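You operate a simulated robot arm through the tools that you are given. There is no shell and no other tool. Be economical: measure what you need, move in short steps, check, and stop when the job is done.

You run a simulated robot arm. Do the job below in one go: nothing can be reset, and whatever is moved stays where it is left.

## Task
Fit the alloy piston in the red cylinder and clamp the end cap down under the yoke bar.
Fine: swing the bar back over the cap, then tighten the blue yoke knob. Advice, not checked: the knob presses the cap with 60 N, fingers off the cap. Set down upright: red end cap.

The check looks at the end state, three seconds after you hand in, the way a careful person would. Anything else that was tipped, shoved, dropped, spilled or broken makes it a failure. A push-on lid holds only when it is set on centred and level and pressed home; a screw cap is set on level and turned clockwise until tight.

## Robot
A 7-joint arm with a two-finger parallel gripper, fixed in place. Base frame: the origin is at the foot of the arm, x ahead of it, y to its left, z up; the work surface is at about z = 0. Readings come in cm, degrees, newtons and seconds.
With the tool pointing down near the work surface it reaches from about 22 to 58 cm from the base axis. Its first joint turns from -66.0 to 66.0 degrees. Payload 2.5 kg.
The TCP is the grasp point between the finger pads, 2.3 cm short of the fingertips. In the tool frame z runs along the fingers and y along their closing line. The gripper opens to 9.4 cm. The fingers are 3.8 cm wide and 1 cm thick; the gripper's body (5.4 by 9.6 cm) begins 3.9 cm behind the TCP.
Orientation is that of the tool frame in the base frame, as a unit quaternion [w, x, y, z]. With the fingers straight down and closing along the base's y, the tool's x points along the base's -x, its y along +y and its z along -z.

## Interface
- The arm moves only by the tool servo_tool. Its arguments are lists of equal length, an entry for each row: "travel": the shift along the base's x, y, z in cm, a list of three; "dr": the turn, a rotation vector about the base's x, y, z in degrees, a list of three. In form: {"travel": [[tx, ty, tz], ...], "dr": [[wx, wy, wz], ...]}. A call has 1 to 8 rows; each row shifts and turns the commanded pose from where the row before left it. "jaw" is the closure, from 0 (fully open) to 1 (shut), set as the call begins (left out, the last holds). Each row takes 0.2 s and may step no farther than 5 cm and 8.6 degrees from the row before; otherwise, or with a gripper value out of range, the whole call is refused. Where a pose cannot be reached the arm comes as near as it can. A force on the tool above 70 N (or 10 N above the force at the start of the call, whichever is more), or a blocked arm, ends the call early, and 0.2 s more pass. The fingers move at their own pace (about 10.8 cm/s each) and stop on an object; they squeeze with about 37 N. The grip force told is the motor's: it shows also when the fingers shut on nothing. Time passes only in rows, and 0.2 s behind the last, so rows that do not move let the fingers close. The reply holds the time, the measured pose of the TCP, the force on the tool along the base axes, the opening and the grip force, in the units named above and with some noise, with the torque about the TCP (base axes, N m) and any sound that the robot's microphone picked up, and new pictures: "pictures" is both (left out), scene, wrist or none.
- Cameras (640 x 400 px; columns grow to the right, rows downward): "scene" is fixed at [7.99, -39.84, 55.44]; the picture's right is [1.00, -0.09, 0.00], its down [-0.05, -0.52, -0.85] and it looks along [0.08, 0.85, -0.52] (base axes); focal length 280 px, centre (320, 200). "wrist" rides on the gripper at [8.6, 1.6, -7.4] in the tool frame; the picture's right is [-0.18, 0.98, 0.00], its down [-0.58, -0.11, -0.81] and it looks along [-0.79, -0.15, 0.59] (tool axes); focal length 243 px, centre (320, 200). There is no depth. A picture from a camera that has moved, and an enlarged one, comes with that camera's place and axes in the base frame and with its lens. The place of the scene camera against the robot may be out by one fixed shift of up to 1.2 cm in any direction.
- inspect(camera, box): a new picture of the part [left, top, right, bottom] of that camera's present view, enlarged. It takes no simulated time.
- hand_in(): hands the job in; it is judged then, once.

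Go step by step. Nothing tells you positions but the pictures and the camera data: compare them with the known pose of the tool, close in by small moves and look again before you grip or let go. The budget is 120 turns and 200 pictures, counting those below and the enlarged ones. Unless the task says otherwise, let go and move clear before handing in, and close with one line.

The tools are called by a JSON object that holds its "api" and its "payload". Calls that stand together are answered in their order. servo_tool: Moves the arm, as the interface text tells. Its arguments: {"type":"object","properties":{"travel":{"type":"array","items":{"type":"array","items":{"type":"number"}}},"dr":{"type":"array","items":{"type":"array","items":{"type":"number"}}},"jaw":{"type":"number"},"pictures":{"type":"string","enum":["both","scene","wrist","none"]}},"required":["travel","dr"]} The other tools are called the same way: inspect (camera, box) takes an enlarged picture of a part of a camera's view; hand_in () hands the job in.

At the start:

```text
t: 0.0
eef_pos: [29.72, 18.63, 40.97]
ee_rot: [0.0, -0.001, 1.0, 0.0]
force: [-0.3, 0.7, 0.0]
wrist_torque: [-0.05, -0.02, -0.01]
finger_gap: 9.4
grasp_force: 0.0
```

scene: 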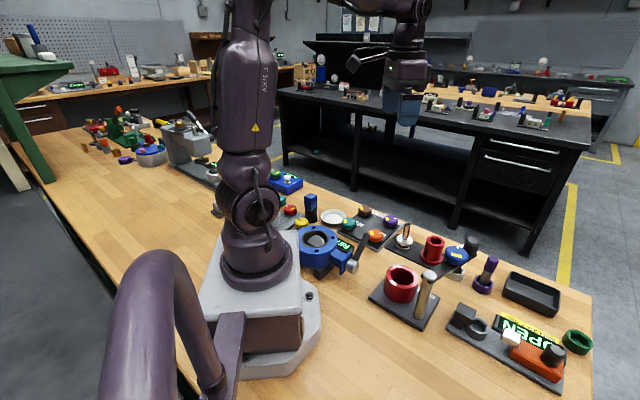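
wrist: 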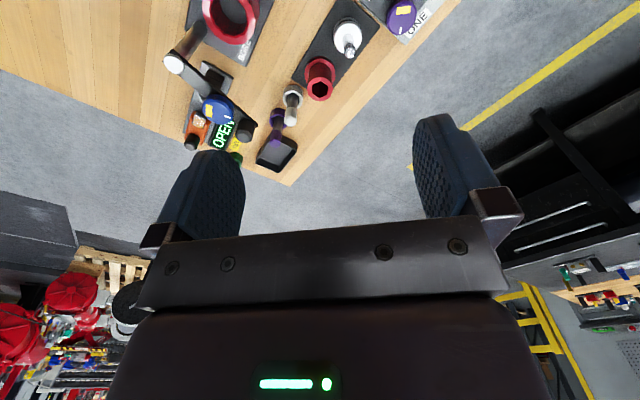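

I see a workbench with a red cylinder on a grey base, a post with a bar, and other items. I'll enlarge the area first.

{"api": "inspect", "payload": {"camera": "scene", "box": [360, 220, 480, 330]}}

{"api": "inspect", "payload": {"camera": "scene", "box": [260, 170, 420, 290]}}

{"api": "inspect", "payload": {"camera": "scene", "box": [430, 230, 600, 390]}}

{"api": "inspect", "payload": {"camera": "wrist", "box": [150, 0, 450, 190]}}

```text
3.64 times, centred on (420, 275) of scene
camera zoom: at [7.99, -39.84, 55.44], right [1.0, -0.09, 0.0], down [-0.05, -0.52, -0.85], along [0.08, 0.85, -0.52], focal length 1017 px, centre (-44, -73)
```

zoom: 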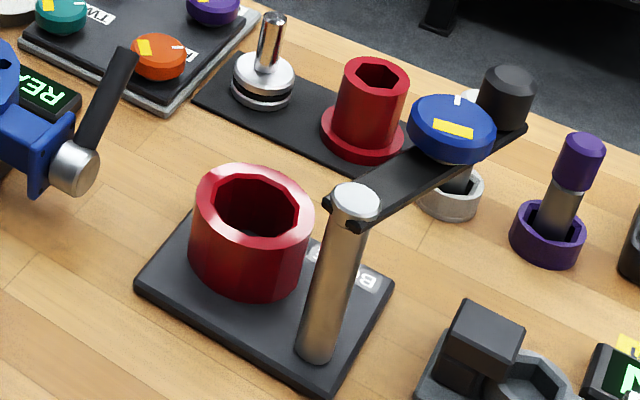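

```text
3.33 times, centred on (340, 230) of scene
camera zoom: at [7.99, -39.84, 55.44], right [1.0, -0.09, 0.0], down [-0.05, -0.52, -0.85], along [0.08, 0.85, -0.52], focal length 932 px, centre (253, 100)
```

zoom: 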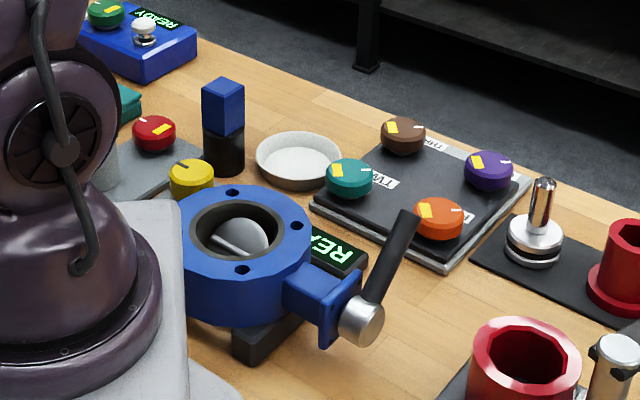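

```text
2.50 times, centred on (515, 310) of scene
camera zoom: at [7.99, -39.84, 55.44], right [1.0, -0.09, 0.0], down [-0.05, -0.52, -0.85], along [0.08, 0.85, -0.52], focal length 699 px, centre (-168, -75)
```

zoom: 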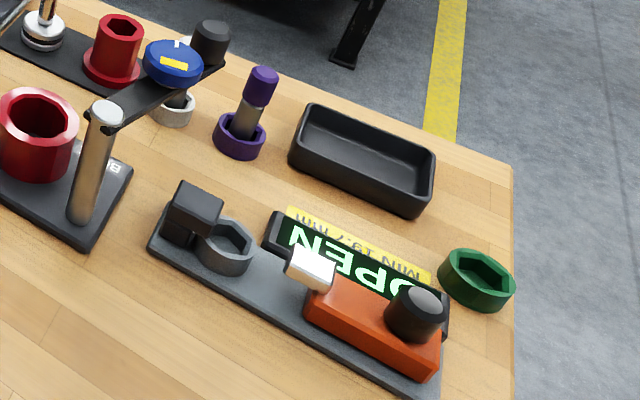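

```text
2.11 times, centred on (300, 95) of wrist
camera zoom: at [21.0, 20.15, 48.37], right [0.18, 0.98, 0.0], down [0.58, -0.11, 0.81], along [0.79, -0.15, -0.59], focal length 511 px, centre (362, 421)
```

zoom: 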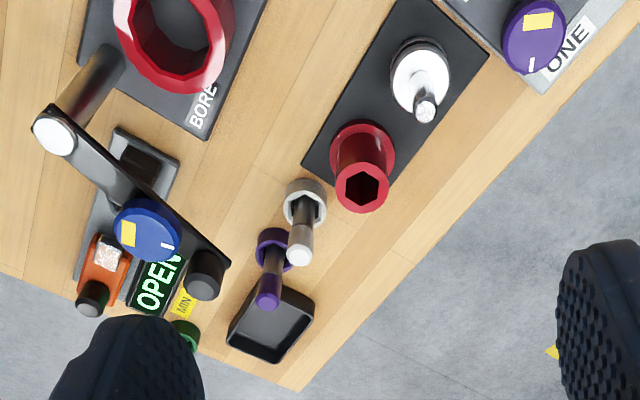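

The piston (rod up) stands near (38, 21), the red end cap near (44, 16), and the cylinder near (31, 5). The yoke post is near (33.5, -2.5), with the bar swung out to the side. I'll move lower for a closer look at the piston and cap.

{"api": "servo_tool", "payload": {"travel": [[0.6, 0.0, -4.2], [0.6, 0, -4.2], [0.6, 0, -4.2], [0.6, 0, -4.2], [0.6, 0, -4.2], [0, 0, 0]], "dr": [[0, 0, 0], [0, 0, 0], [0, 0, 0], [0, 0, 0], [0, 0, 0], [0, 0, 0]], "pictures": "wrist"}}

```text
t: 1.4
eef_pos: [32.71, 18.67, 20.01]
ee_rot: [0.0, 0.001, 1.0, 0.0]
force: [-0.3, -0.7, 0.0]
wrist_torque: [-0.02, -0.04, 0.01]
finger_gap: 9.43
grasp_force: 0.1
camera wrist: at [23.98, 20.24, 27.34], right [0.18, 0.98, 0.0], down [0.58, -0.11, 0.81], along [0.79, -0.15, -0.59], focal length 243 px, centre (320, 200)
```

wrist: 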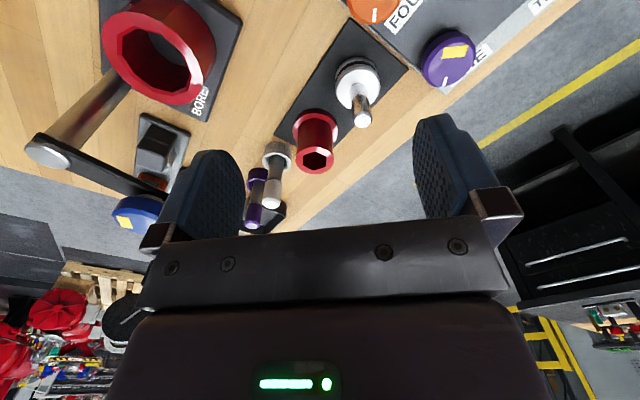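

{"api": "inspect", "payload": {"camera": "wrist", "box": [260, 30, 420, 190]}}

{"api": "inspect", "payload": {"camera": "wrist", "box": [20, 0, 260, 220]}}

```text
2.50 times, centred on (340, 110) of wrist
camera zoom: at [23.98, 20.24, 27.34], right [0.18, 0.98, 0.0], down [0.58, -0.11, 0.81], along [0.79, -0.15, -0.59], focal length 606 px, centre (270, 425)
```

zoom: 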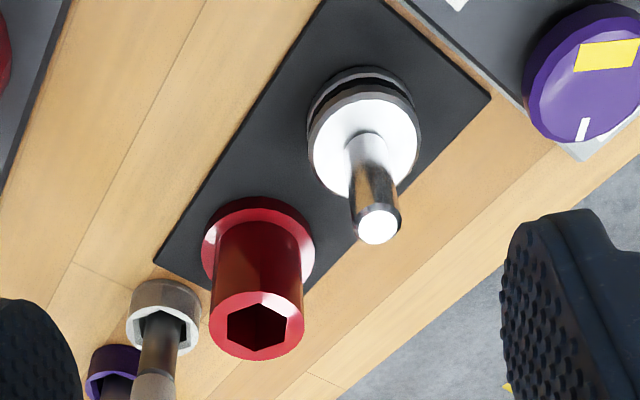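

```text
1.82 times, centred on (140, 110) of wrist
camera zoom: at [23.98, 20.24, 27.34], right [0.18, 0.98, 0.0], down [0.58, -0.11, 0.81], along [0.79, -0.15, -0.59], focal length 441 px, centre (647, 364)
```

zoom: 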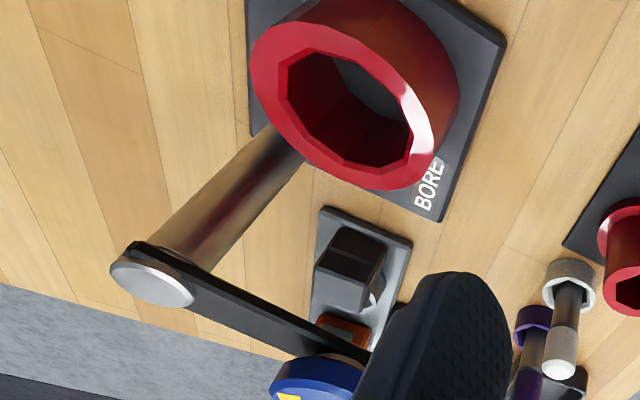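

The piston rod top is about (38.1, 21.6, 8.2) and the disc top is at z≈2.8. The rim of the cylinder is about (30.7, 5, 6). I'll line up above the rod and check.

{"api": "servo_tool", "payload": {"travel": [[2.7, 1.45, -1.5], [2.65, 1.45, -1.5], [0, 0, -3], [0, 0, 0]], "dr": [[0, 0, 0], [0, 0, 0], [0, 0, 0], [0, 0, 0]], "jaw": 0.35}}

```text
t: 2.4
eef_pos: [38.13, 21.69, 13.86]
ee_rot: [0.0, -0.001, 1.0, 0.001]
force: [0.2, 0.2, -0.5]
wrist_torque: [-0.01, 0.0, 0.01]
finger_gap: 6.11
grasp_force: 0.0
camera wrist: at [29.39, 23.23, 21.32], right [0.18, 0.98, 0.0], down [0.58, -0.11, 0.81], along [0.79, -0.15, -0.59], focal length 243 px, centre (320, 200)
```

scene: 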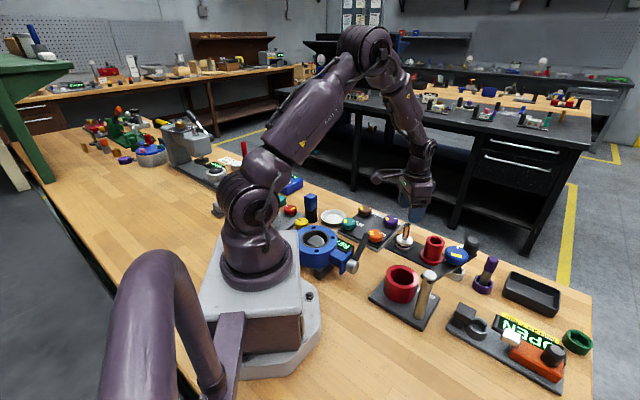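
wrist: 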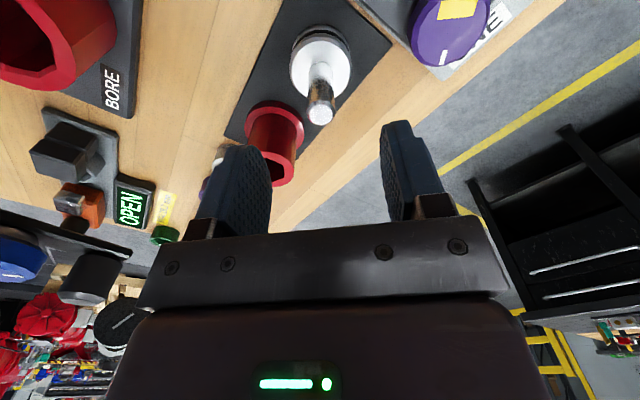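

The rod is right below the TCP (dx ≈ +0.15, dy ≈ -0.1). I'll descend and grip the top of the rod.

{"api": "servo_tool", "payload": {"travel": [[0.15, -0.1, -3], [0, 0, -2.9], [0, 0, 0]], "dr": [[0, 0, 0], [0, 0, 0], [0, 0, 0]], "pictures": "wrist"}}

{"api": "servo_tool", "payload": {"travel": [[0, 0, 0], [0, 0, 0], [0, 0, 0]], "dr": [[0, 0, 0], [0, 0, 0], [0, 0, 0]], "jaw": 1.0, "pictures": "wrist"}}

```text
t: 3.2
eef_pos: [38.12, 21.41, 8.01]
ee_rot: [0.0, 0.0, 1.0, 0.0]
force: [0.2, 0.4, 0.0]
wrist_torque: [0.01, 0.02, 0.03]
finger_gap: 6.09
grasp_force: 0.0
camera wrist: at [29.34, 23.0, 15.34], right [0.18, 0.98, 0.0], down [0.58, -0.11, 0.81], along [0.79, -0.15, -0.59], focal length 243 px, centre (320, 200)
```

wrist: 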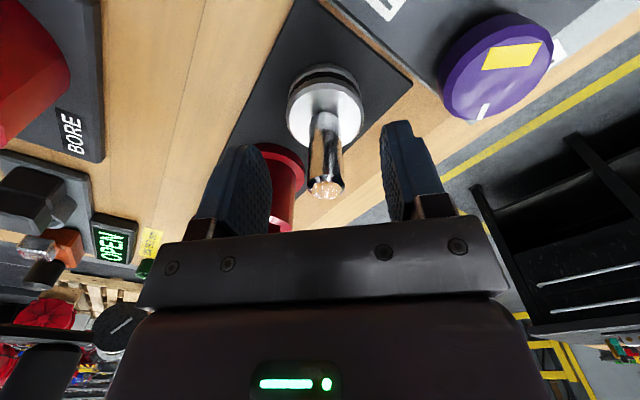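

```text
t: 4.0
eef_pos: [38.15, 21.37, 8.01]
ee_rot: [0.0, 0.0, 1.0, 0.0]
force: [0.2, 0.1, 0.3]
wrist_torque: [-0.03, -0.03, -0.02]
finger_gap: 1.79
grasp_force: 37.3
camera wrist: at [29.33, 22.99, 15.36], right [0.18, 0.98, 0.0], down [0.58, -0.11, 0.81], along [0.79, -0.15, -0.59], focal length 243 px, centre (320, 200)
```

wrist: 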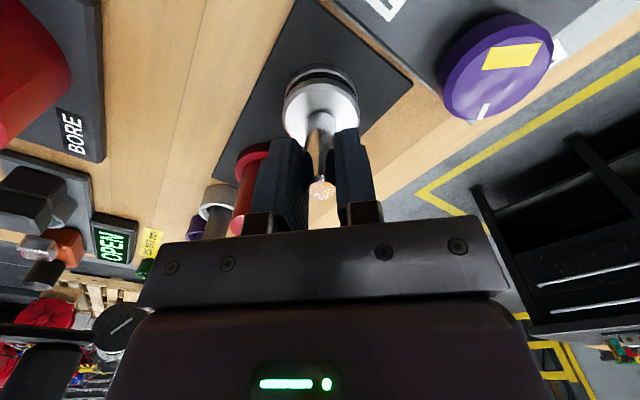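

I hold the rod. I'll lift it and carry it toward the cylinder, stopping short to measure.

{"api": "servo_tool", "payload": {"travel": [[0, 0, 3], [0, 0, 3], [0, 0, 3], [-2.5, -4.1, 0], [-2.5, -4.1, 0], [-2.5, -4.1, 0], [0, 0, 0]], "dr": [[0, 0, 0], [0, 0, 0], [0, 0, 0], [0, 0, 0], [0, 0, 0], [0, 0, 0], [0, 0, 0]]}}

{"api": "inspect", "payload": {"camera": "wrist", "box": [160, 0, 400, 150]}}

{"api": "inspect", "payload": {"camera": "scene", "box": [360, 200, 480, 310]}}

```text
t: 5.6
eef_pos: [30.66, 9.23, 16.97]
ee_rot: [0.001, 0.0, 1.0, 0.0]
force: [-0.5, 0.0, -1.2]
wrist_torque: [0.03, 0.01, 0.01]
finger_gap: 1.79
grasp_force: 37.1
camera wrist: at [21.86, 10.69, 24.39], right [0.18, 0.98, 0.0], down [0.58, -0.11, 0.81], along [0.79, -0.15, -0.59], focal length 243 px, centre (320, 200)
```

scene: 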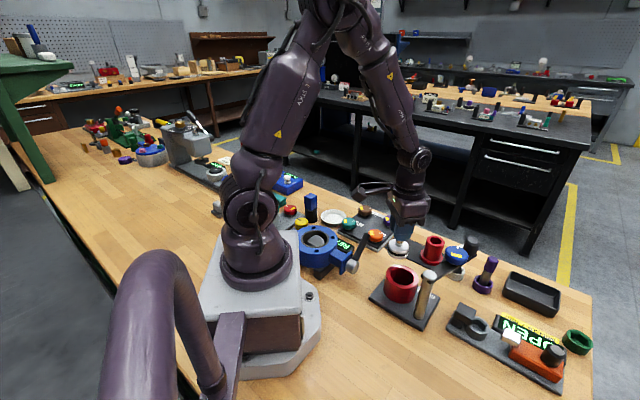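
wrist: 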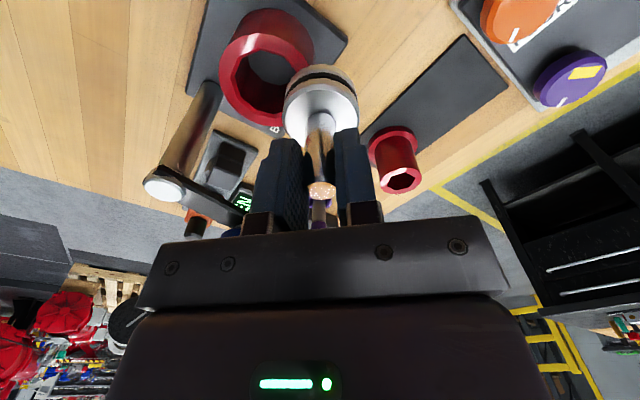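

```text
2.67 times, centred on (280, 75) of wrist
camera zoom: at [21.86, 10.69, 24.39], right [0.18, 0.98, 0.0], down [0.58, -0.11, 0.81], along [0.79, -0.15, -0.59], focal length 647 px, centre (427, 533)
```

zoom: 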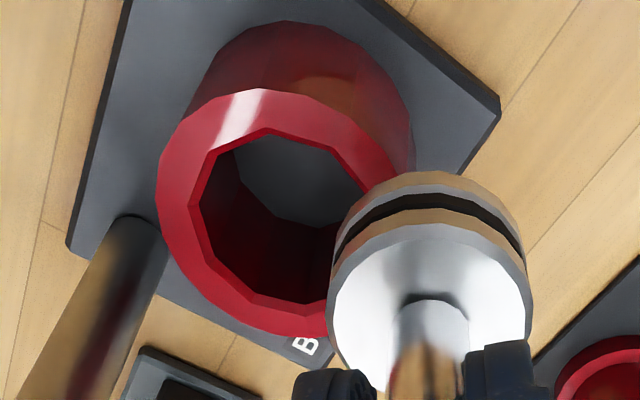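

```text
3.64 times, centred on (420, 255) of scene
camera zoom: at [7.99, -39.84, 55.44], right [1.0, -0.09, 0.0], down [-0.05, -0.52, -0.85], along [0.08, 0.85, -0.52], focal length 1017 px, centre (-44, 0)
```

zoom: 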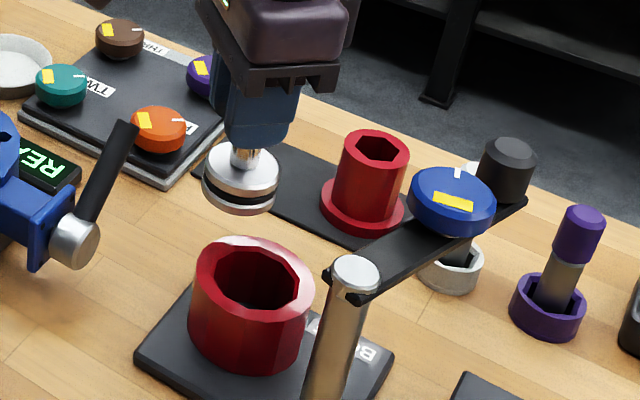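

The rim centre comes out near (30.5, 4.85) at z≈6, and the piston hangs about 0.1 cm off the TCP. I'll move directly over the bore, a little above it.

{"api": "servo_tool", "payload": {"travel": [[-0.05, -2.2, 0], [0, -2.05, 0], [0, 0, -1.2], [0, 0, 0]], "dr": [[0, 0, 0], [0, 0, 0], [0, 0, 0], [0, 0, 0]], "pictures": "none"}}

{"api": "inspect", "payload": {"camera": "wrist", "box": [220, 0, 420, 125]}}

{"api": "inspect", "payload": {"camera": "scene", "box": [360, 220, 460, 310]}}

```text
t: 6.6
eef_pos: [30.7, 4.8, 15.72]
ee_rot: [0.0, 0.0, 1.0, 0.001]
force: [-1.3, -0.1, -2.4]
wrist_torque: [-0.02, 0.01, 0.03]
finger_gap: 1.76
grasp_force: 36.5
```

```text
3.20 times, centred on (320, 62) of wrist
camera zoom: at [21.91, 6.34, 23.15], right [0.18, 0.98, 0.0], down [0.58, -0.11, 0.81], along [0.79, -0.15, -0.59], focal length 776 px, centre (320, 640)
```

zoom: 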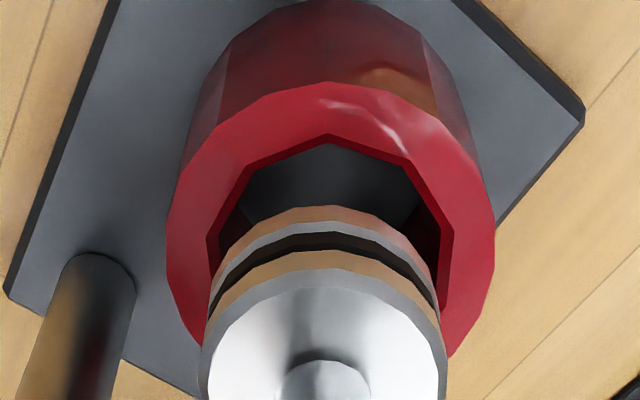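

```text
4.44 times, centred on (410, 265) of scene
camera zoom: at [7.99, -39.84, 55.44], right [1.0, -0.09, 0.0], down [-0.05, -0.52, -0.85], along [0.08, 0.85, -0.52], focal length 1243 px, centre (-80, -89)
```

zoom: 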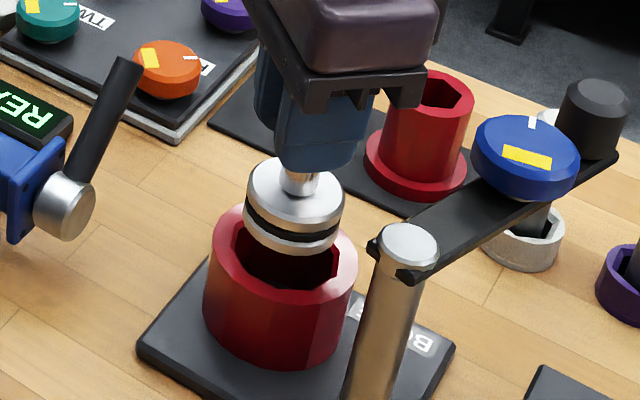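

The piston needs about +0.2 in y. I'll lower it to just above the rim and look again, where parallax is small.

{"api": "servo_tool", "payload": {"travel": [[0, 0.2, -0.8], [0, 0, -0.8], [0, 0, 0]], "dr": [[0, 0, 0], [0, 0, 0], [0, 0, 0]], "pictures": "none"}}

{"api": "inspect", "payload": {"camera": "wrist", "box": [220, 0, 420, 125]}}

{"api": "inspect", "payload": {"camera": "scene", "box": [380, 245, 430, 305]}}

```text
t: 7.4
eef_pos: [30.64, 5.05, 14.25]
ee_rot: [-0.001, -0.001, 1.0, 0.0]
force: [0.6, -0.1, -2.0]
wrist_torque: [-0.01, 0.04, 0.01]
finger_gap: 1.78
grasp_force: 36.6
```

```text
3.20 times, centred on (320, 62) of wrist
camera zoom: at [21.91, 6.57, 21.59], right [0.18, 0.98, 0.0], down [0.58, -0.11, 0.81], along [0.79, -0.15, -0.59], focal length 776 px, centre (320, 640)
```

zoom: 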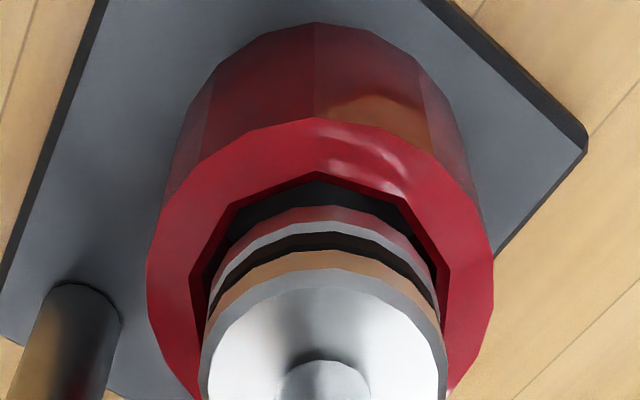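

```text
6.67 times, centred on (405, 275) of scene
camera zoom: at [7.99, -39.84, 55.44], right [1.0, -0.09, 0.0], down [-0.05, -0.52, -0.85], along [0.08, 0.85, -0.52], focal length 1864 px, centre (-247, -300)
```

zoom: 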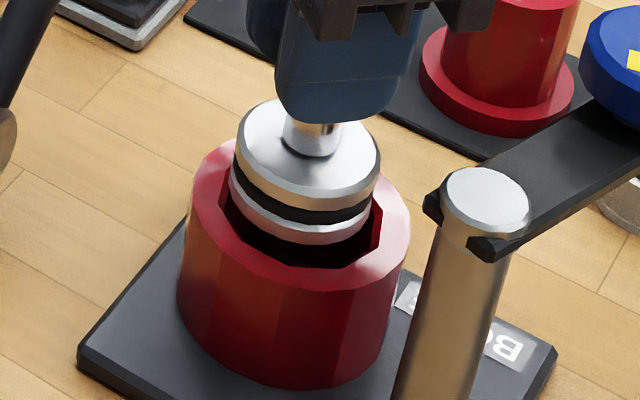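

There's about 0.35 cm of clearance around the piston. The rim seems about 0.2 further in +x, so I'll shift that way and lower, watching the force.

{"api": "servo_tool", "payload": {"travel": [[0.2, -0.03, 0], [0, 0, -0.6], [0, 0, -0.6], [0, 0, -0.6], [0, 0, 0]], "dr": [[0, 0, 0], [0, 0, 0], [0, 0, 0], [0, 0, 0], [0, 0, 0]], "pictures": "none"}}

{"api": "inspect", "payload": {"camera": "wrist", "box": [220, 0, 420, 125]}}

{"api": "inspect", "payload": {"camera": "scene", "box": [380, 245, 430, 305]}}

```text
t: 8.6
eef_pos: [30.79, 4.97, 12.49]
ee_rot: [0.0, 0.0, 1.0, 0.0]
force: [-0.5, -1.9, -1.3]
wrist_torque: [-0.04, 0.05, 0.03]
finger_gap: 1.78
grasp_force: 37.0
```

```text
3.20 times, centred on (320, 62) of wrist
camera zoom: at [22.12, 6.54, 19.83], right [0.18, 0.98, 0.0], down [0.58, -0.11, 0.81], along [0.79, -0.15, -0.59], focal length 776 px, centre (320, 640)
```

zoom: 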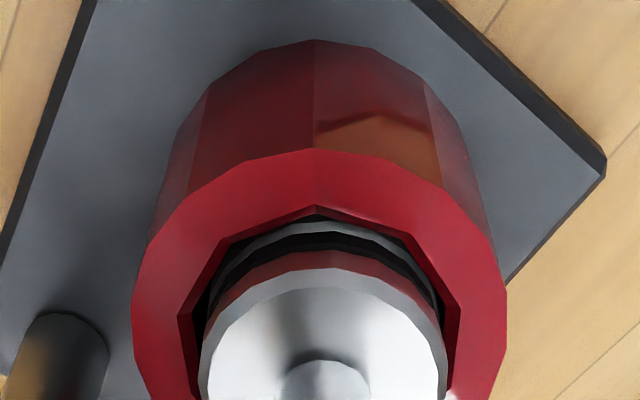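

```text
6.67 times, centred on (405, 275) of scene
camera zoom: at [7.99, -39.84, 55.44], right [1.0, -0.09, 0.0], down [-0.05, -0.52, -0.85], along [0.08, 0.85, -0.52], focal length 1864 px, centre (-247, -300)
```

zoom: 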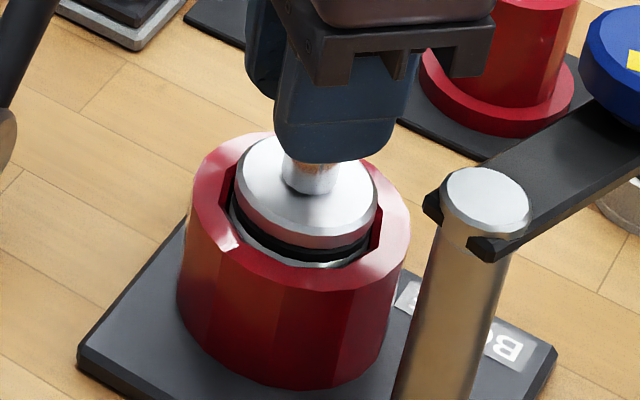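

The piston is entering the bore with free clearance, so I'll continue down.

{"api": "servo_tool", "payload": {"travel": [[0, 0, -0.7], [0, 0, -0.7], [0, 0, -0.7], [0, 0, -0.7], [0, 0, -0.5], [0, 0, 0]], "dr": [[0, 0, 0], [0, 0, 0], [0, 0, 0], [0, 0, 0], [0, 0, 0], [0, 0, 0]], "pictures": "none"}}

{"api": "inspect", "payload": {"camera": "wrist", "box": [180, 0, 460, 200]}}

{"api": "inspect", "payload": {"camera": "scene", "box": [380, 245, 430, 305]}}

```text
t: 10.0
eef_pos: [30.89, 4.94, 9.18]
ee_rot: [-0.001, 0.0, 1.0, 0.0]
force: [-7.4, -0.9, -0.2]
wrist_torque: [-0.05, 0.43, -0.03]
finger_gap: 1.77
grasp_force: 36.8
```

```text
2.00 times, centred on (320, 100) of wrist
camera zoom: at [22.16, 6.52, 16.55], right [0.18, 0.98, 0.0], down [0.58, -0.11, 0.8], along [0.79, -0.15, -0.59], focal length 485 px, centre (320, 400)
```

zoom: 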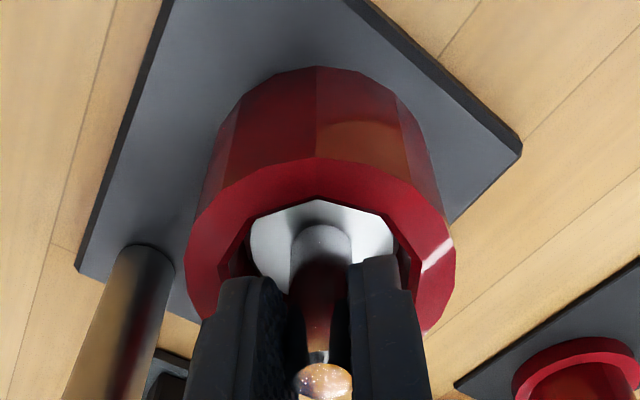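

```text
6.67 times, centred on (405, 275) of scene
camera zoom: at [7.99, -39.84, 55.44], right [1.0, -0.09, 0.0], down [-0.05, -0.52, -0.85], along [0.08, 0.85, -0.52], focal length 1864 px, centre (-247, -300)
```

zoom: 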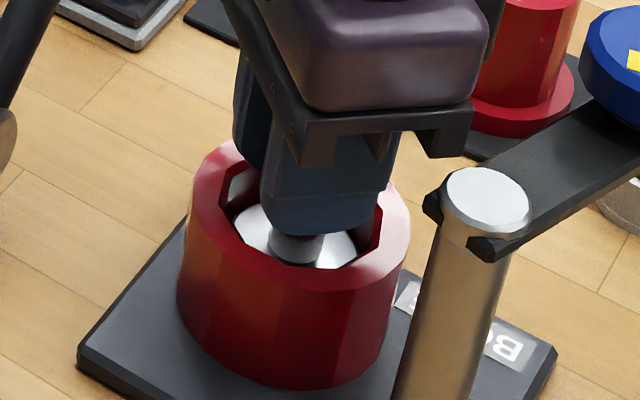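

There's a sideways force of -7 N in x, so the piston is rubbing on the +x side. I'll ease back 0.2 and continue down until it seats.

{"api": "servo_tool", "payload": {"travel": [[-0.25, 0, 0], [0, 0, -0.3], [0, 0, -0.3], [0, 0, 0]], "dr": [[0, 0, 0], [0, 0, 0], [0, 0, 0], [0, 0, 0]], "pictures": "none"}}

```text
t: 11.0
eef_pos: [30.84, 5.05, 8.54]
ee_rot: [0.003, 0.0, 1.0, 0.0]
force: [0.2, 0.7, 26.3]
wrist_torque: [-0.1, -0.11, -0.11]
finger_gap: 1.79
grasp_force: 37.1
```

It's bottomed out, with 26 N up at z=8.54, matching the expected depth. I'll ease off, open, and rise to look.

{"api": "servo_tool", "payload": {"travel": [[0, 0, 0.25], [0, 0, 0], [0, 0, 0]], "dr": [[0, 0, 0], [0, 0, 0], [0, 0, 0]], "pictures": "none"}}

{"api": "servo_tool", "payload": {"travel": [[0, 0, 0], [0, 0, 0], [0, 0, 2.5], [0, 0, 3], [0, 0, 3], [0, 0, 0]], "dr": [[0, 0, 0], [0, 0, 0], [0, 0, 0], [0, 0, 0], [0, 0, 0], [0, 0, 0]], "jaw": 0.5}}

{"api": "inspect", "payload": {"camera": "wrist", "box": [220, 0, 420, 125]}}

{"api": "inspect", "payload": {"camera": "scene", "box": [380, 245, 430, 305]}}

```text
t: 11.8
eef_pos: [30.74, 5.06, 8.8]
ee_rot: [0.001, 0.0, 1.0, 0.0]
force: [11.5, -4.7, -6.7]
wrist_torque: [-0.33, -0.76, -0.07]
finger_gap: 1.77
grasp_force: 37.1
```

```text
t: 13.2
eef_pos: [30.8, 4.98, 17.45]
ee_rot: [0.0, 0.0, 1.0, 0.0]
force: [-0.4, -0.2, -0.3]
wrist_torque: [0.0, -0.02, 0.01]
finger_gap: 4.68
grasp_force: 0.1
camera wrist: at [22.01, 6.47, 24.76], right [0.18, 0.98, 0.0], down [0.58, -0.11, 0.81], along [0.79, -0.15, -0.59], focal length 243 px, centre (320, 200)
```

scene: 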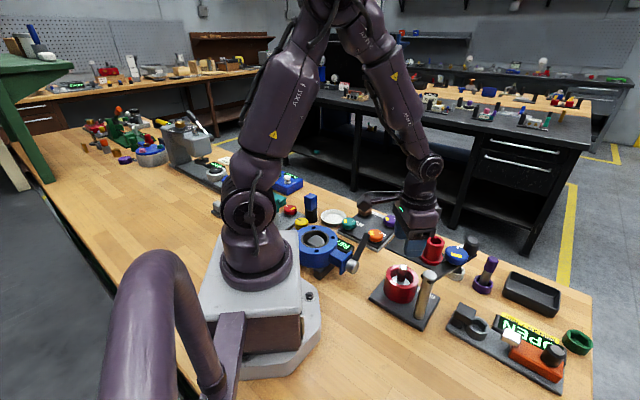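
wrist: 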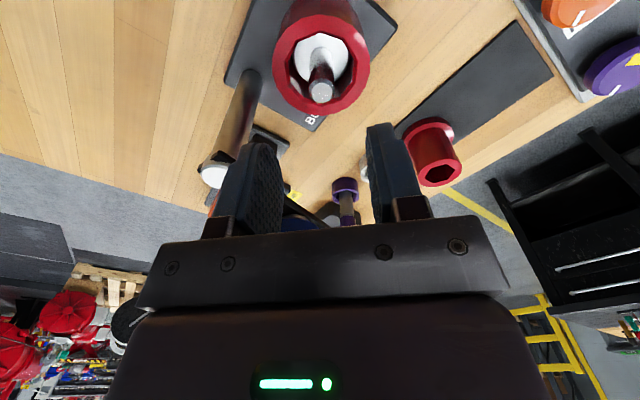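

```text
3.20 times, centred on (320, 62) of wrist
camera zoom: at [22.01, 6.47, 24.76], right [0.18, 0.98, 0.0], down [0.58, -0.11, 0.81], along [0.79, -0.15, -0.59], focal length 776 px, centre (320, 640)
```

zoom: 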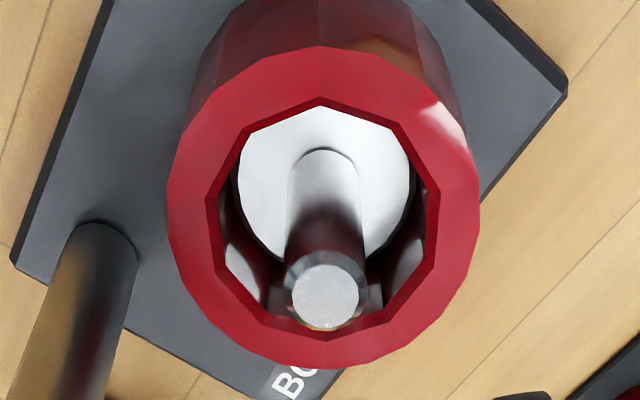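

```text
6.67 times, centred on (405, 275) of scene
camera zoom: at [7.99, -39.84, 55.44], right [1.0, -0.09, 0.0], down [-0.05, -0.52, -0.85], along [0.08, 0.85, -0.52], focal length 1864 px, centre (-247, -300)
```

zoom: 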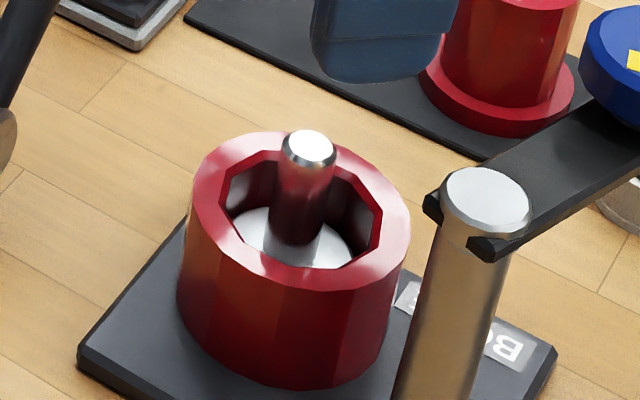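

The piston is seated with its rod upright, and the rim centre is about (30.75, 4.92). Next I'll go over the end cap.

{"api": "servo_tool", "payload": {"travel": [[0, 3.6, 0], [4.3, 3.6, 0], [4.3, 3.7, 0], [4.3, 0, -2], [0, 0, -2], [0, 0, 0]], "dr": [[0, 0, 0], [0, 0, 0], [0, 0, 0], [0, 0, 0], [0, 0, 0], [0, 0, 0]], "jaw": 0.2}}

{"api": "inspect", "payload": {"camera": "wrist", "box": [220, 0, 420, 150]}}

```text
refused: row 2 steps farther than a row can; nothing moved
```

```text
2.67 times, centred on (320, 75) of wrist
camera zoom: at [22.01, 6.47, 24.76], right [0.18, 0.98, 0.0], down [0.58, -0.11, 0.81], along [0.79, -0.15, -0.59], focal length 647 px, centre (320, 533)
```

zoom: 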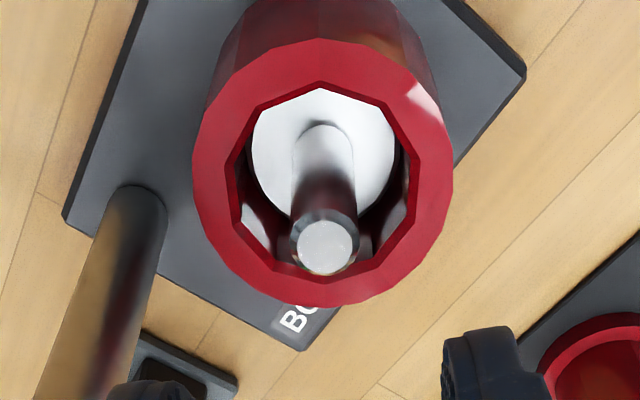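

One step was too long, so I'm redoing the approach to the cap with smaller rows.

{"api": "servo_tool", "payload": {"travel": [[0, 3.6, 0], [3.2, 3.6, 0], [3.2, 3.7, 0], [3.2, 0, 0], [3.3, 0, -2], [0, 0, -2.4], [0, 0, 0]], "dr": [[0, 0, 0], [0, 0, 0], [0, 0, 0], [0, 0, 0], [0, 0, 0], [0, 0, 0], [0, 0, 0]], "jaw": 0.2}}

{"api": "inspect", "payload": {"camera": "wrist", "box": [220, 0, 420, 150]}}

```text
t: 14.8
eef_pos: [43.56, 15.85, 12.93]
ee_rot: [0.0, 0.001, 1.0, 0.0]
force: [-0.3, 0.4, -0.5]
wrist_torque: [0.02, 0.02, -0.01]
finger_gap: 7.52
grasp_force: 0.0
camera wrist: at [34.87, 17.35, 20.24], right [0.18, 0.98, 0.0], down [0.58, -0.11, 0.81], along [0.79, -0.15, -0.59], focal length 243 px, centre (320, 200)
```

scene: 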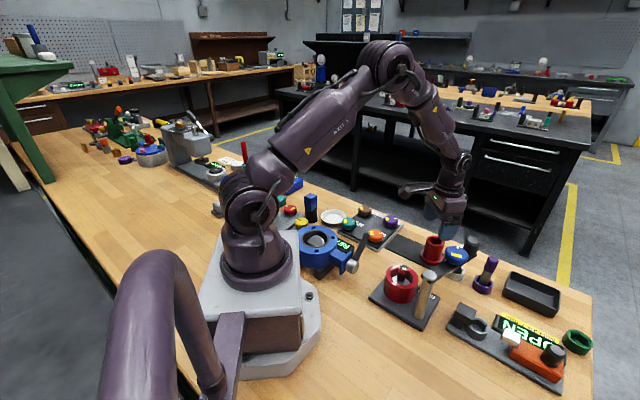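
wrist: 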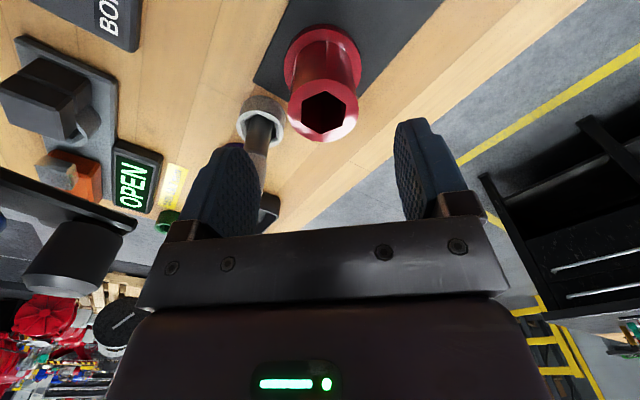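

```text
2.67 times, centred on (320, 75) of wrist
camera zoom: at [34.87, 17.35, 20.24], right [0.18, 0.98, 0.0], down [0.58, -0.11, 0.81], along [0.79, -0.15, -0.59], focal length 647 px, centre (320, 533)
```

zoom: 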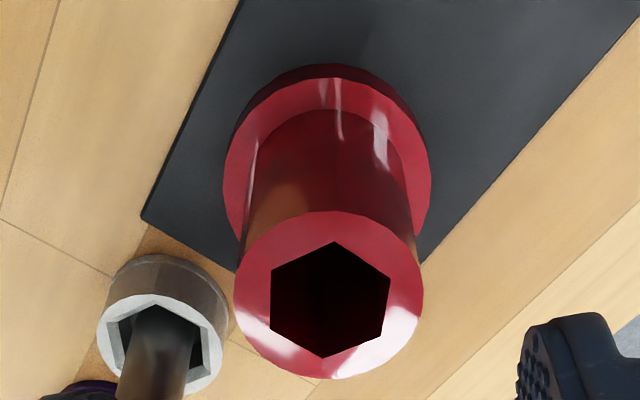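

The cap is centred at about (43.78, 15.89). A grey gauge ring sits near the left finger, so I'll narrow the jaw to about 5.8 cm before descending.

{"api": "servo_tool", "payload": {"travel": [[0.2, 0.03, 0], [0, 0, 0], [0, 0, -2.5], [0, 0, -2.5], [0, 0, -2.5], [0, 0, 0]], "dr": [[0, 0, 0], [0, 0, 0], [0, 0, 0], [0, 0, 0], [0, 0, 0], [0, 0, 0]], "jaw": 0.38, "pictures": "wrist"}}

{"api": "inspect", "payload": {"camera": "wrist", "box": [200, 50, 440, 250]}}

```text
t: 16.2
eef_pos: [43.72, 15.98, 5.4]
ee_rot: [0.0, 0.0, 1.0, 0.0]
force: [0.8, 0.5, 0.3]
wrist_torque: [0.03, 0.02, -0.03]
finger_gap: 5.83
grasp_force: 0.1
camera wrist: at [34.94, 17.48, 12.82], right [0.18, 0.98, 0.0], down [0.58, -0.11, 0.81], along [0.79, -0.15, -0.59], focal length 243 px, centre (320, 200)
```

wrist: 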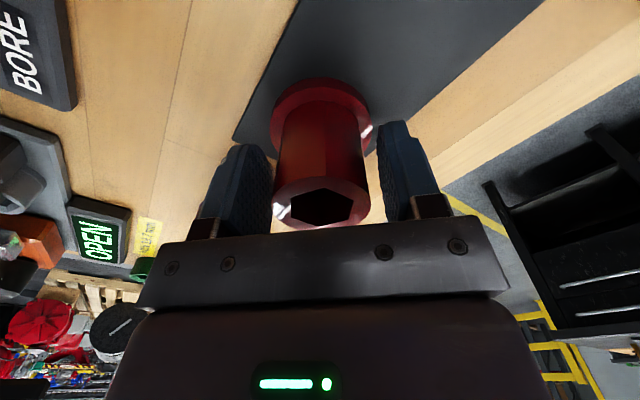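

```text
2.00 times, centred on (320, 150) of wrist
camera zoom: at [34.94, 17.48, 12.82], right [0.18, 0.98, 0.0], down [0.58, -0.11, 0.81], along [0.79, -0.15, -0.59], focal length 485 px, centre (320, 300)
```

zoom: 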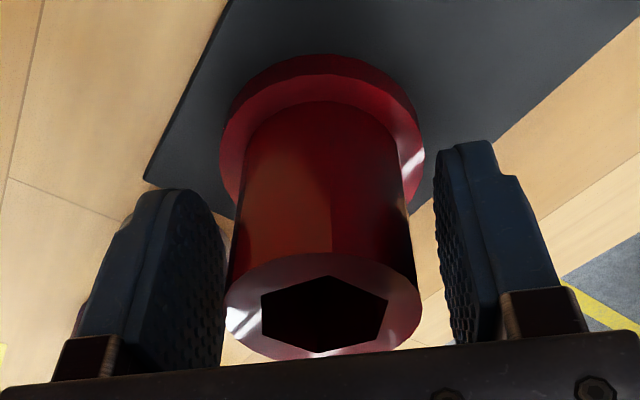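

The cap is between the fingers, so I'll close on it and lift.

{"api": "servo_tool", "payload": {"travel": [[0, 0, 0], [0, 0, 0], [0, 0, 0], [0, 0, 0.8]], "dr": [[0, 0, 0], [0, 0, 0], [0, 0, 0], [0, 0, 0]], "jaw": 1.0, "pictures": "wrist"}}

{"api": "inspect", "payload": {"camera": "wrist", "box": [200, 50, 440, 250]}}

{"api": "inspect", "payload": {"camera": "scene", "box": [400, 210, 480, 280]}}

```text
t: 17.2
eef_pos: [43.63, 15.8, 6.13]
ee_rot: [0.0, 0.0, 1.0, 0.0]
force: [-0.3, 0.3, -2.6]
wrist_torque: [0.01, 0.0, 0.02]
finger_gap: 4.52
grasp_force: 37.6
camera wrist: at [34.96, 17.43, 13.63], right [0.18, 0.98, 0.0], down [0.58, -0.11, 0.81], along [0.79, -0.15, -0.59], focal length 243 px, centre (320, 200)
```

wrist: 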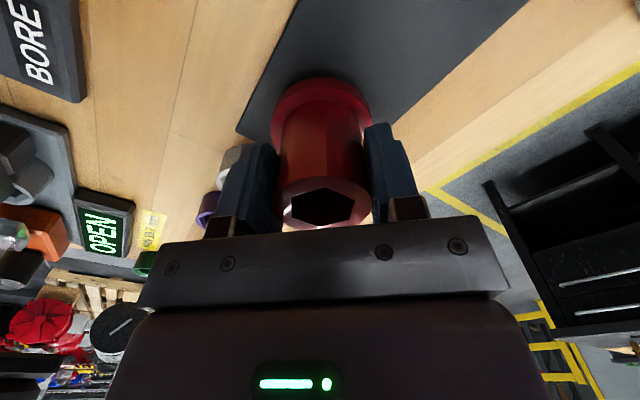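

```text
2.00 times, centred on (320, 150) of wrist
camera zoom: at [34.96, 17.43, 13.63], right [0.18, 0.98, 0.0], down [0.58, -0.11, 0.81], along [0.79, -0.15, -0.59], focal length 485 px, centre (320, 300)
```

zoom: 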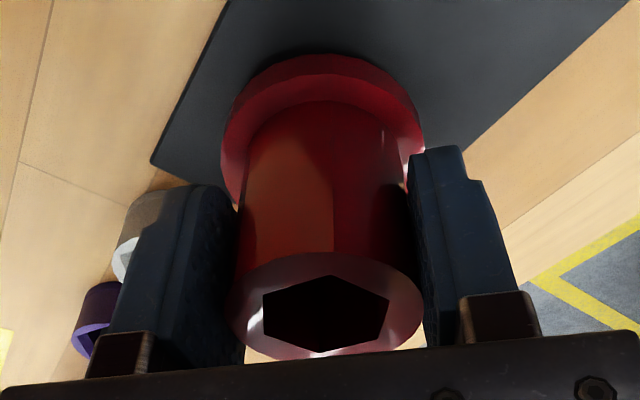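

```text
5.71 times, centred on (440, 245) of scene
camera zoom: at [7.99, -39.83, 55.44], right [1.0, -0.09, 0.0], down [-0.05, -0.52, -0.85], along [0.08, 0.85, -0.52], focal length 1598 px, centre (-366, -57)
```

zoom: 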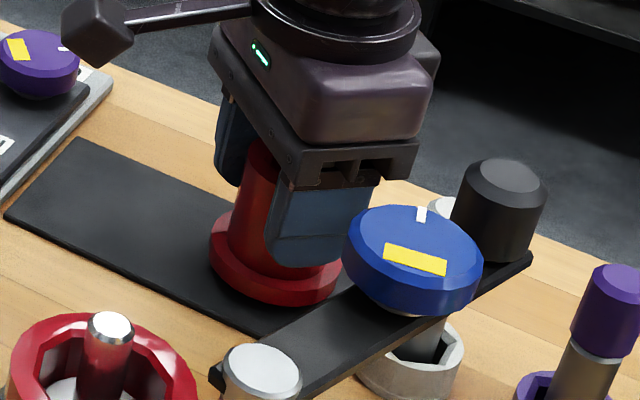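

The cap is held. I'll lift it to z≈17 and carry it around to just short of the cylinder, keeping away from the bar.

{"api": "servo_tool", "payload": {"travel": [[0, 0, 3.7], [0, 0, 3.7], [0, 0, 3.6], [-4.3, 0, 0], [-4.3, -2, 0], [-4.4, -2, 0], [0, -3.4, 0], [0, -3.5, 0]], "dr": [[0, 0, 0], [0, 0, 0], [0, 0, 0], [0, 0, 0], [0, 0, 0], [0, 0, 0], [0, 0, 0], [0, 0, 0]], "pictures": "none"}}

{"api": "inspect", "payload": {"camera": "wrist", "box": [200, 0, 440, 200]}}

{"api": "inspect", "payload": {"camera": "scene", "box": [370, 220, 450, 310]}}

```text
t: 19.0
eef_pos: [30.95, 5.01, 17.27]
ee_rot: [-0.001, -0.001, 1.0, 0.001]
force: [-0.2, -0.8, -2.6]
wrist_torque: [0.02, 0.0, -0.01]
finger_gap: 4.54
grasp_force: 37.1
```

```text
2.00 times, centred on (320, 100) of wrist
camera zoom: at [22.12, 6.47, 24.64], right [0.18, 0.98, 0.0], down [0.58, -0.11, 0.81], along [0.79, -0.15, -0.59], focal length 485 px, centre (320, 400)
```

zoom: 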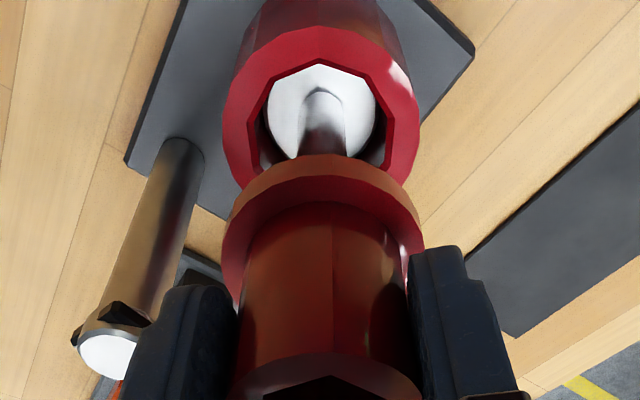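

```text
4.44 times, centred on (410, 265) of scene
camera zoom: at [7.99, -39.83, 55.44], right [1.0, -0.09, 0.0], down [-0.05, -0.52, -0.85], along [0.08, 0.85, -0.52], focal length 1243 px, centre (-80, -89)
```

zoom: 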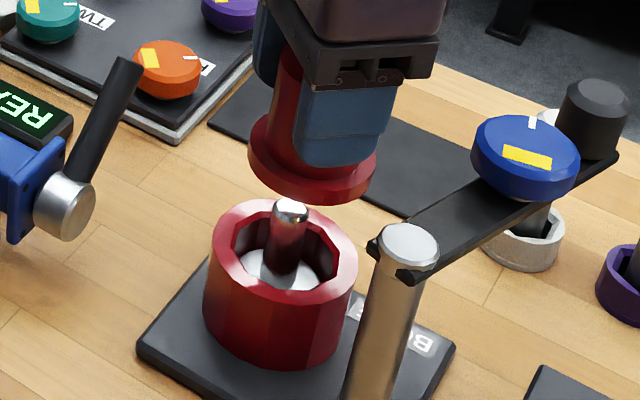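

The cap is nearly above the rod. I'll make a small correction and lower it to just above the rod tip.

{"api": "servo_tool", "payload": {"travel": [[-0.15, -0.08, 0], [0, 0, -1.3], [0, 0, -1.2], [0, 0, 0], [0, 0, 0]], "dr": [[0, 0, 0], [0, 0, 0], [0, 0, 0], [0, 0, 0], [0, 0, 0]], "pictures": "none"}}

{"api": "inspect", "payload": {"camera": "wrist", "box": [200, 0, 440, 200]}}

{"api": "inspect", "payload": {"camera": "scene", "box": [380, 235, 440, 305]}}

```text
t: 20.2
eef_pos: [30.64, 5.03, 14.61]
ee_rot: [-0.001, 0.0, 1.0, 0.0]
force: [-0.4, -0.7, -2.0]
wrist_torque: [0.01, 0.02, -0.04]
finger_gap: 4.52
grasp_force: 37.5
```

```text
2.00 times, centred on (320, 100) of wrist
camera zoom: at [21.89, 6.56, 22.03], right [0.18, 0.98, 0.0], down [0.58, -0.11, 0.81], along [0.79, -0.15, -0.59], focal length 485 px, centre (320, 400)
```

zoom: 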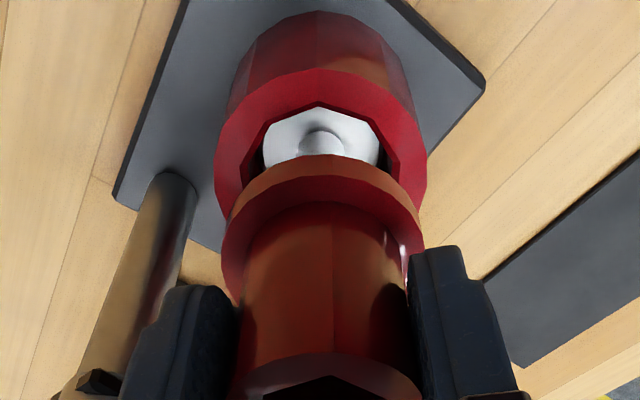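

```text
5.71 times, centred on (410, 270) of scene
camera zoom: at [7.99, -39.84, 55.44], right [1.0, -0.09, 0.0], down [-0.05, -0.52, -0.85], along [0.08, 0.85, -0.52], focal length 1598 px, centre (-194, -200)
```

zoom: 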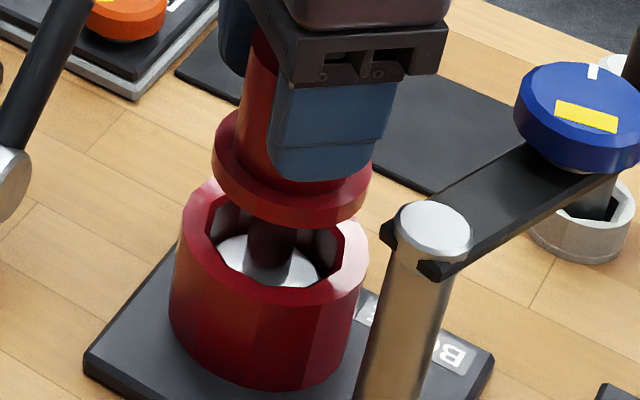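

The two views disagree by ±0.2 with a mean of about zero, so the alignment is good. I'll lower slowly over the rod and watch the force.

{"api": "servo_tool", "payload": {"travel": [[0, 0, -0.6], [0, 0, -0.6], [0, 0, -0.4], [0, 0, 0]], "dr": [[0, 0, 0], [0, 0, 0], [0, 0, 0], [0, 0, 0]], "pictures": "none"}}

{"api": "inspect", "payload": {"camera": "scene", "box": [380, 235, 440, 305]}}

```text
t: 21.2
eef_pos: [30.75, 4.92, 13.12]
ee_rot: [0.0, 0.001, 1.0, 0.001]
force: [-0.7, 0.1, -3.2]
wrist_torque: [-0.02, -0.01, 0.01]
finger_gap: 4.52
grasp_force: 37.1
```

```text
5.71 times, centred on (410, 270) of scene
camera zoom: at [7.99, -39.84, 55.44], right [1.0, -0.09, 0.0], down [-0.05, -0.52, -0.85], along [0.08, 0.85, -0.52], focal length 1598 px, centre (-194, -200)
```

zoom: 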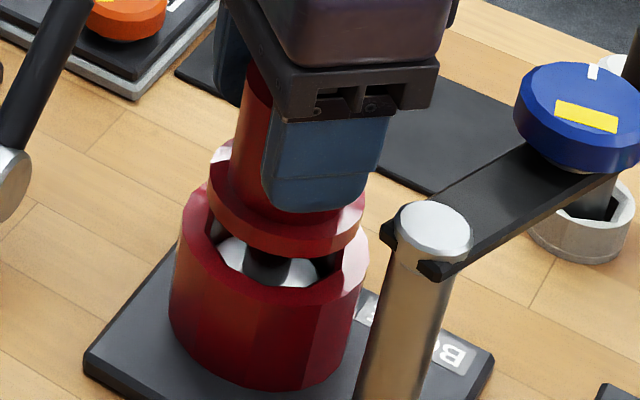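

No force yet, and the rod tip is inside the cap. The scene view suggests the cap sits about 0.25 too far in +x, so I'll check with the wrist camera.

{"api": "inspect", "payload": {"camera": "wrist", "box": [220, 0, 420, 130]}}

{"api": "inspect", "payload": {"camera": "scene", "box": [385, 255, 425, 300]}}

```text
3.08 times, centred on (320, 65) of wrist
camera zoom: at [21.9, 6.52, 20.49], right [0.18, 0.98, 0.0], down [0.58, -0.11, 0.81], along [0.79, -0.15, -0.59], focal length 746 px, centre (320, 615)
```

zoom: 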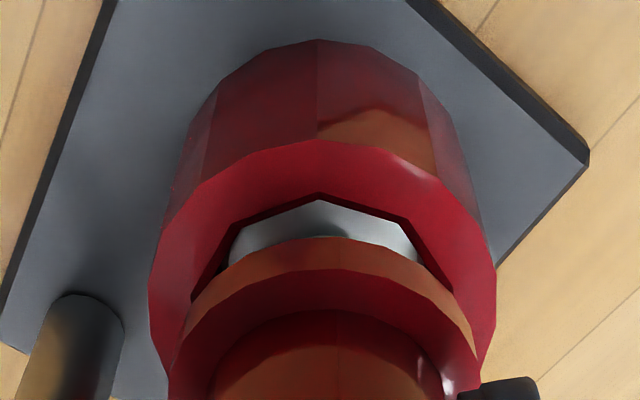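

```text
8.89 times, centred on (405, 278) of scene
camera zoom: at [7.99, -39.84, 55.44], right [1.0, -0.09, 0.0], down [-0.05, -0.52, -0.85], along [0.08, 0.85, -0.52], focal length 2485 px, centre (-436, -489)
```

zoom: 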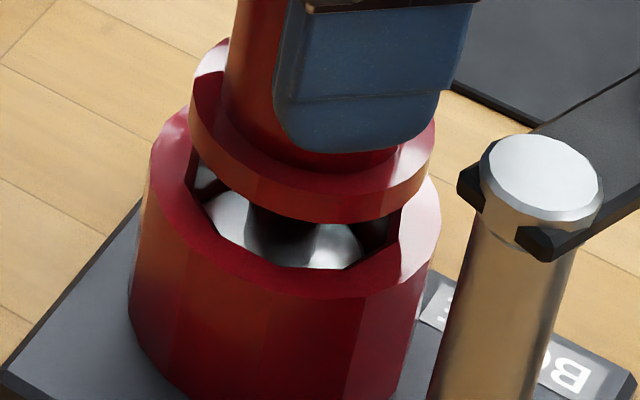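

On a finer look it's well aligned. I'll go down until the flange meets the rim.

{"api": "servo_tool", "payload": {"travel": [[0, 0, -0.6], [0, 0, -0.6], [0, 0, -0.5], [0, 0, -0.3], [0, 0, 0]], "dr": [[0, 0, 0], [0, 0, 0], [0, 0, 0], [0, 0, 0], [0, 0, 0]], "pictures": "none"}}

{"api": "inspect", "payload": {"camera": "scene", "box": [385, 255, 425, 300]}}

```text
t: 22.4
eef_pos: [30.53, 4.92, 11.21]
ee_rot: [-0.001, 0.0, 1.0, 0.0]
force: [-14.0, -2.0, 39.7]
wrist_torque: [0.18, 0.05, 0.04]
finger_gap: 4.5
grasp_force: 36.6
```

```text
8.89 times, centred on (405, 278) of scene
camera zoom: at [7.98, -39.84, 55.44], right [1.0, -0.09, 0.0], down [-0.05, -0.52, -0.85], along [0.08, 0.85, -0.52], focal length 2485 px, centre (-436, -489)
```

zoom: 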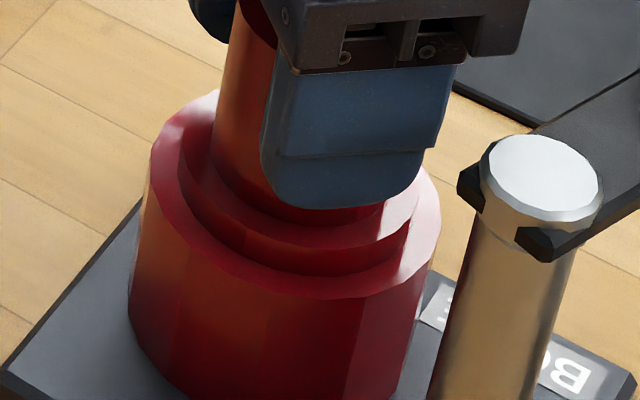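

Contact came at z=11.21 with about 40 N, and there's some -x side force. I'll check from both views whether the flange sits flush on the rim.

{"api": "inspect", "payload": {"camera": "wrist", "box": [220, 10, 420, 140]}}

{"api": "inspect", "payload": {"camera": "scene", "box": [390, 262, 420, 290]}}

```text
3.08 times, centred on (320, 75) of wrist
camera zoom: at [21.86, 6.5, 18.62], right [0.18, 0.98, 0.0], down [0.58, -0.11, 0.81], along [0.79, -0.15, -0.59], focal length 746 px, centre (320, 585)
```

zoom: 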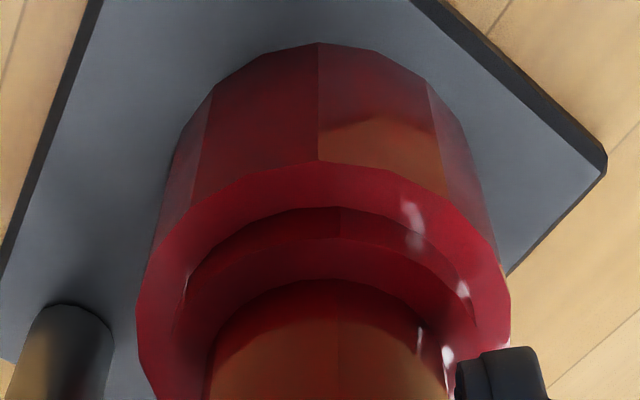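

```text
14.29 times, centred on (405, 276) of scene
camera zoom: at [7.98, -39.84, 55.44], right [1.0, -0.09, 0.0], down [-0.05, -0.52, -0.85], along [0.08, 0.85, -0.52], focal length 3994 px, centre (-894, -886)
```

zoom: 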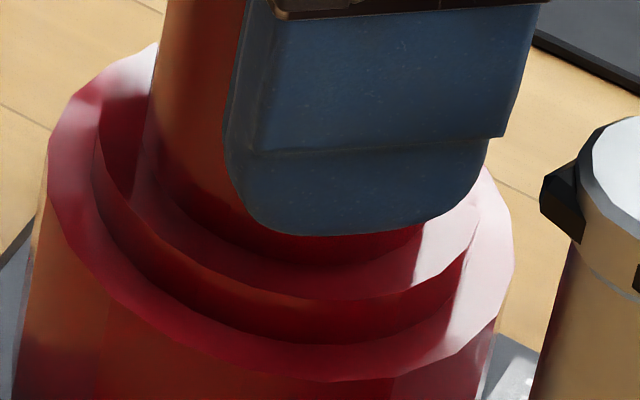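

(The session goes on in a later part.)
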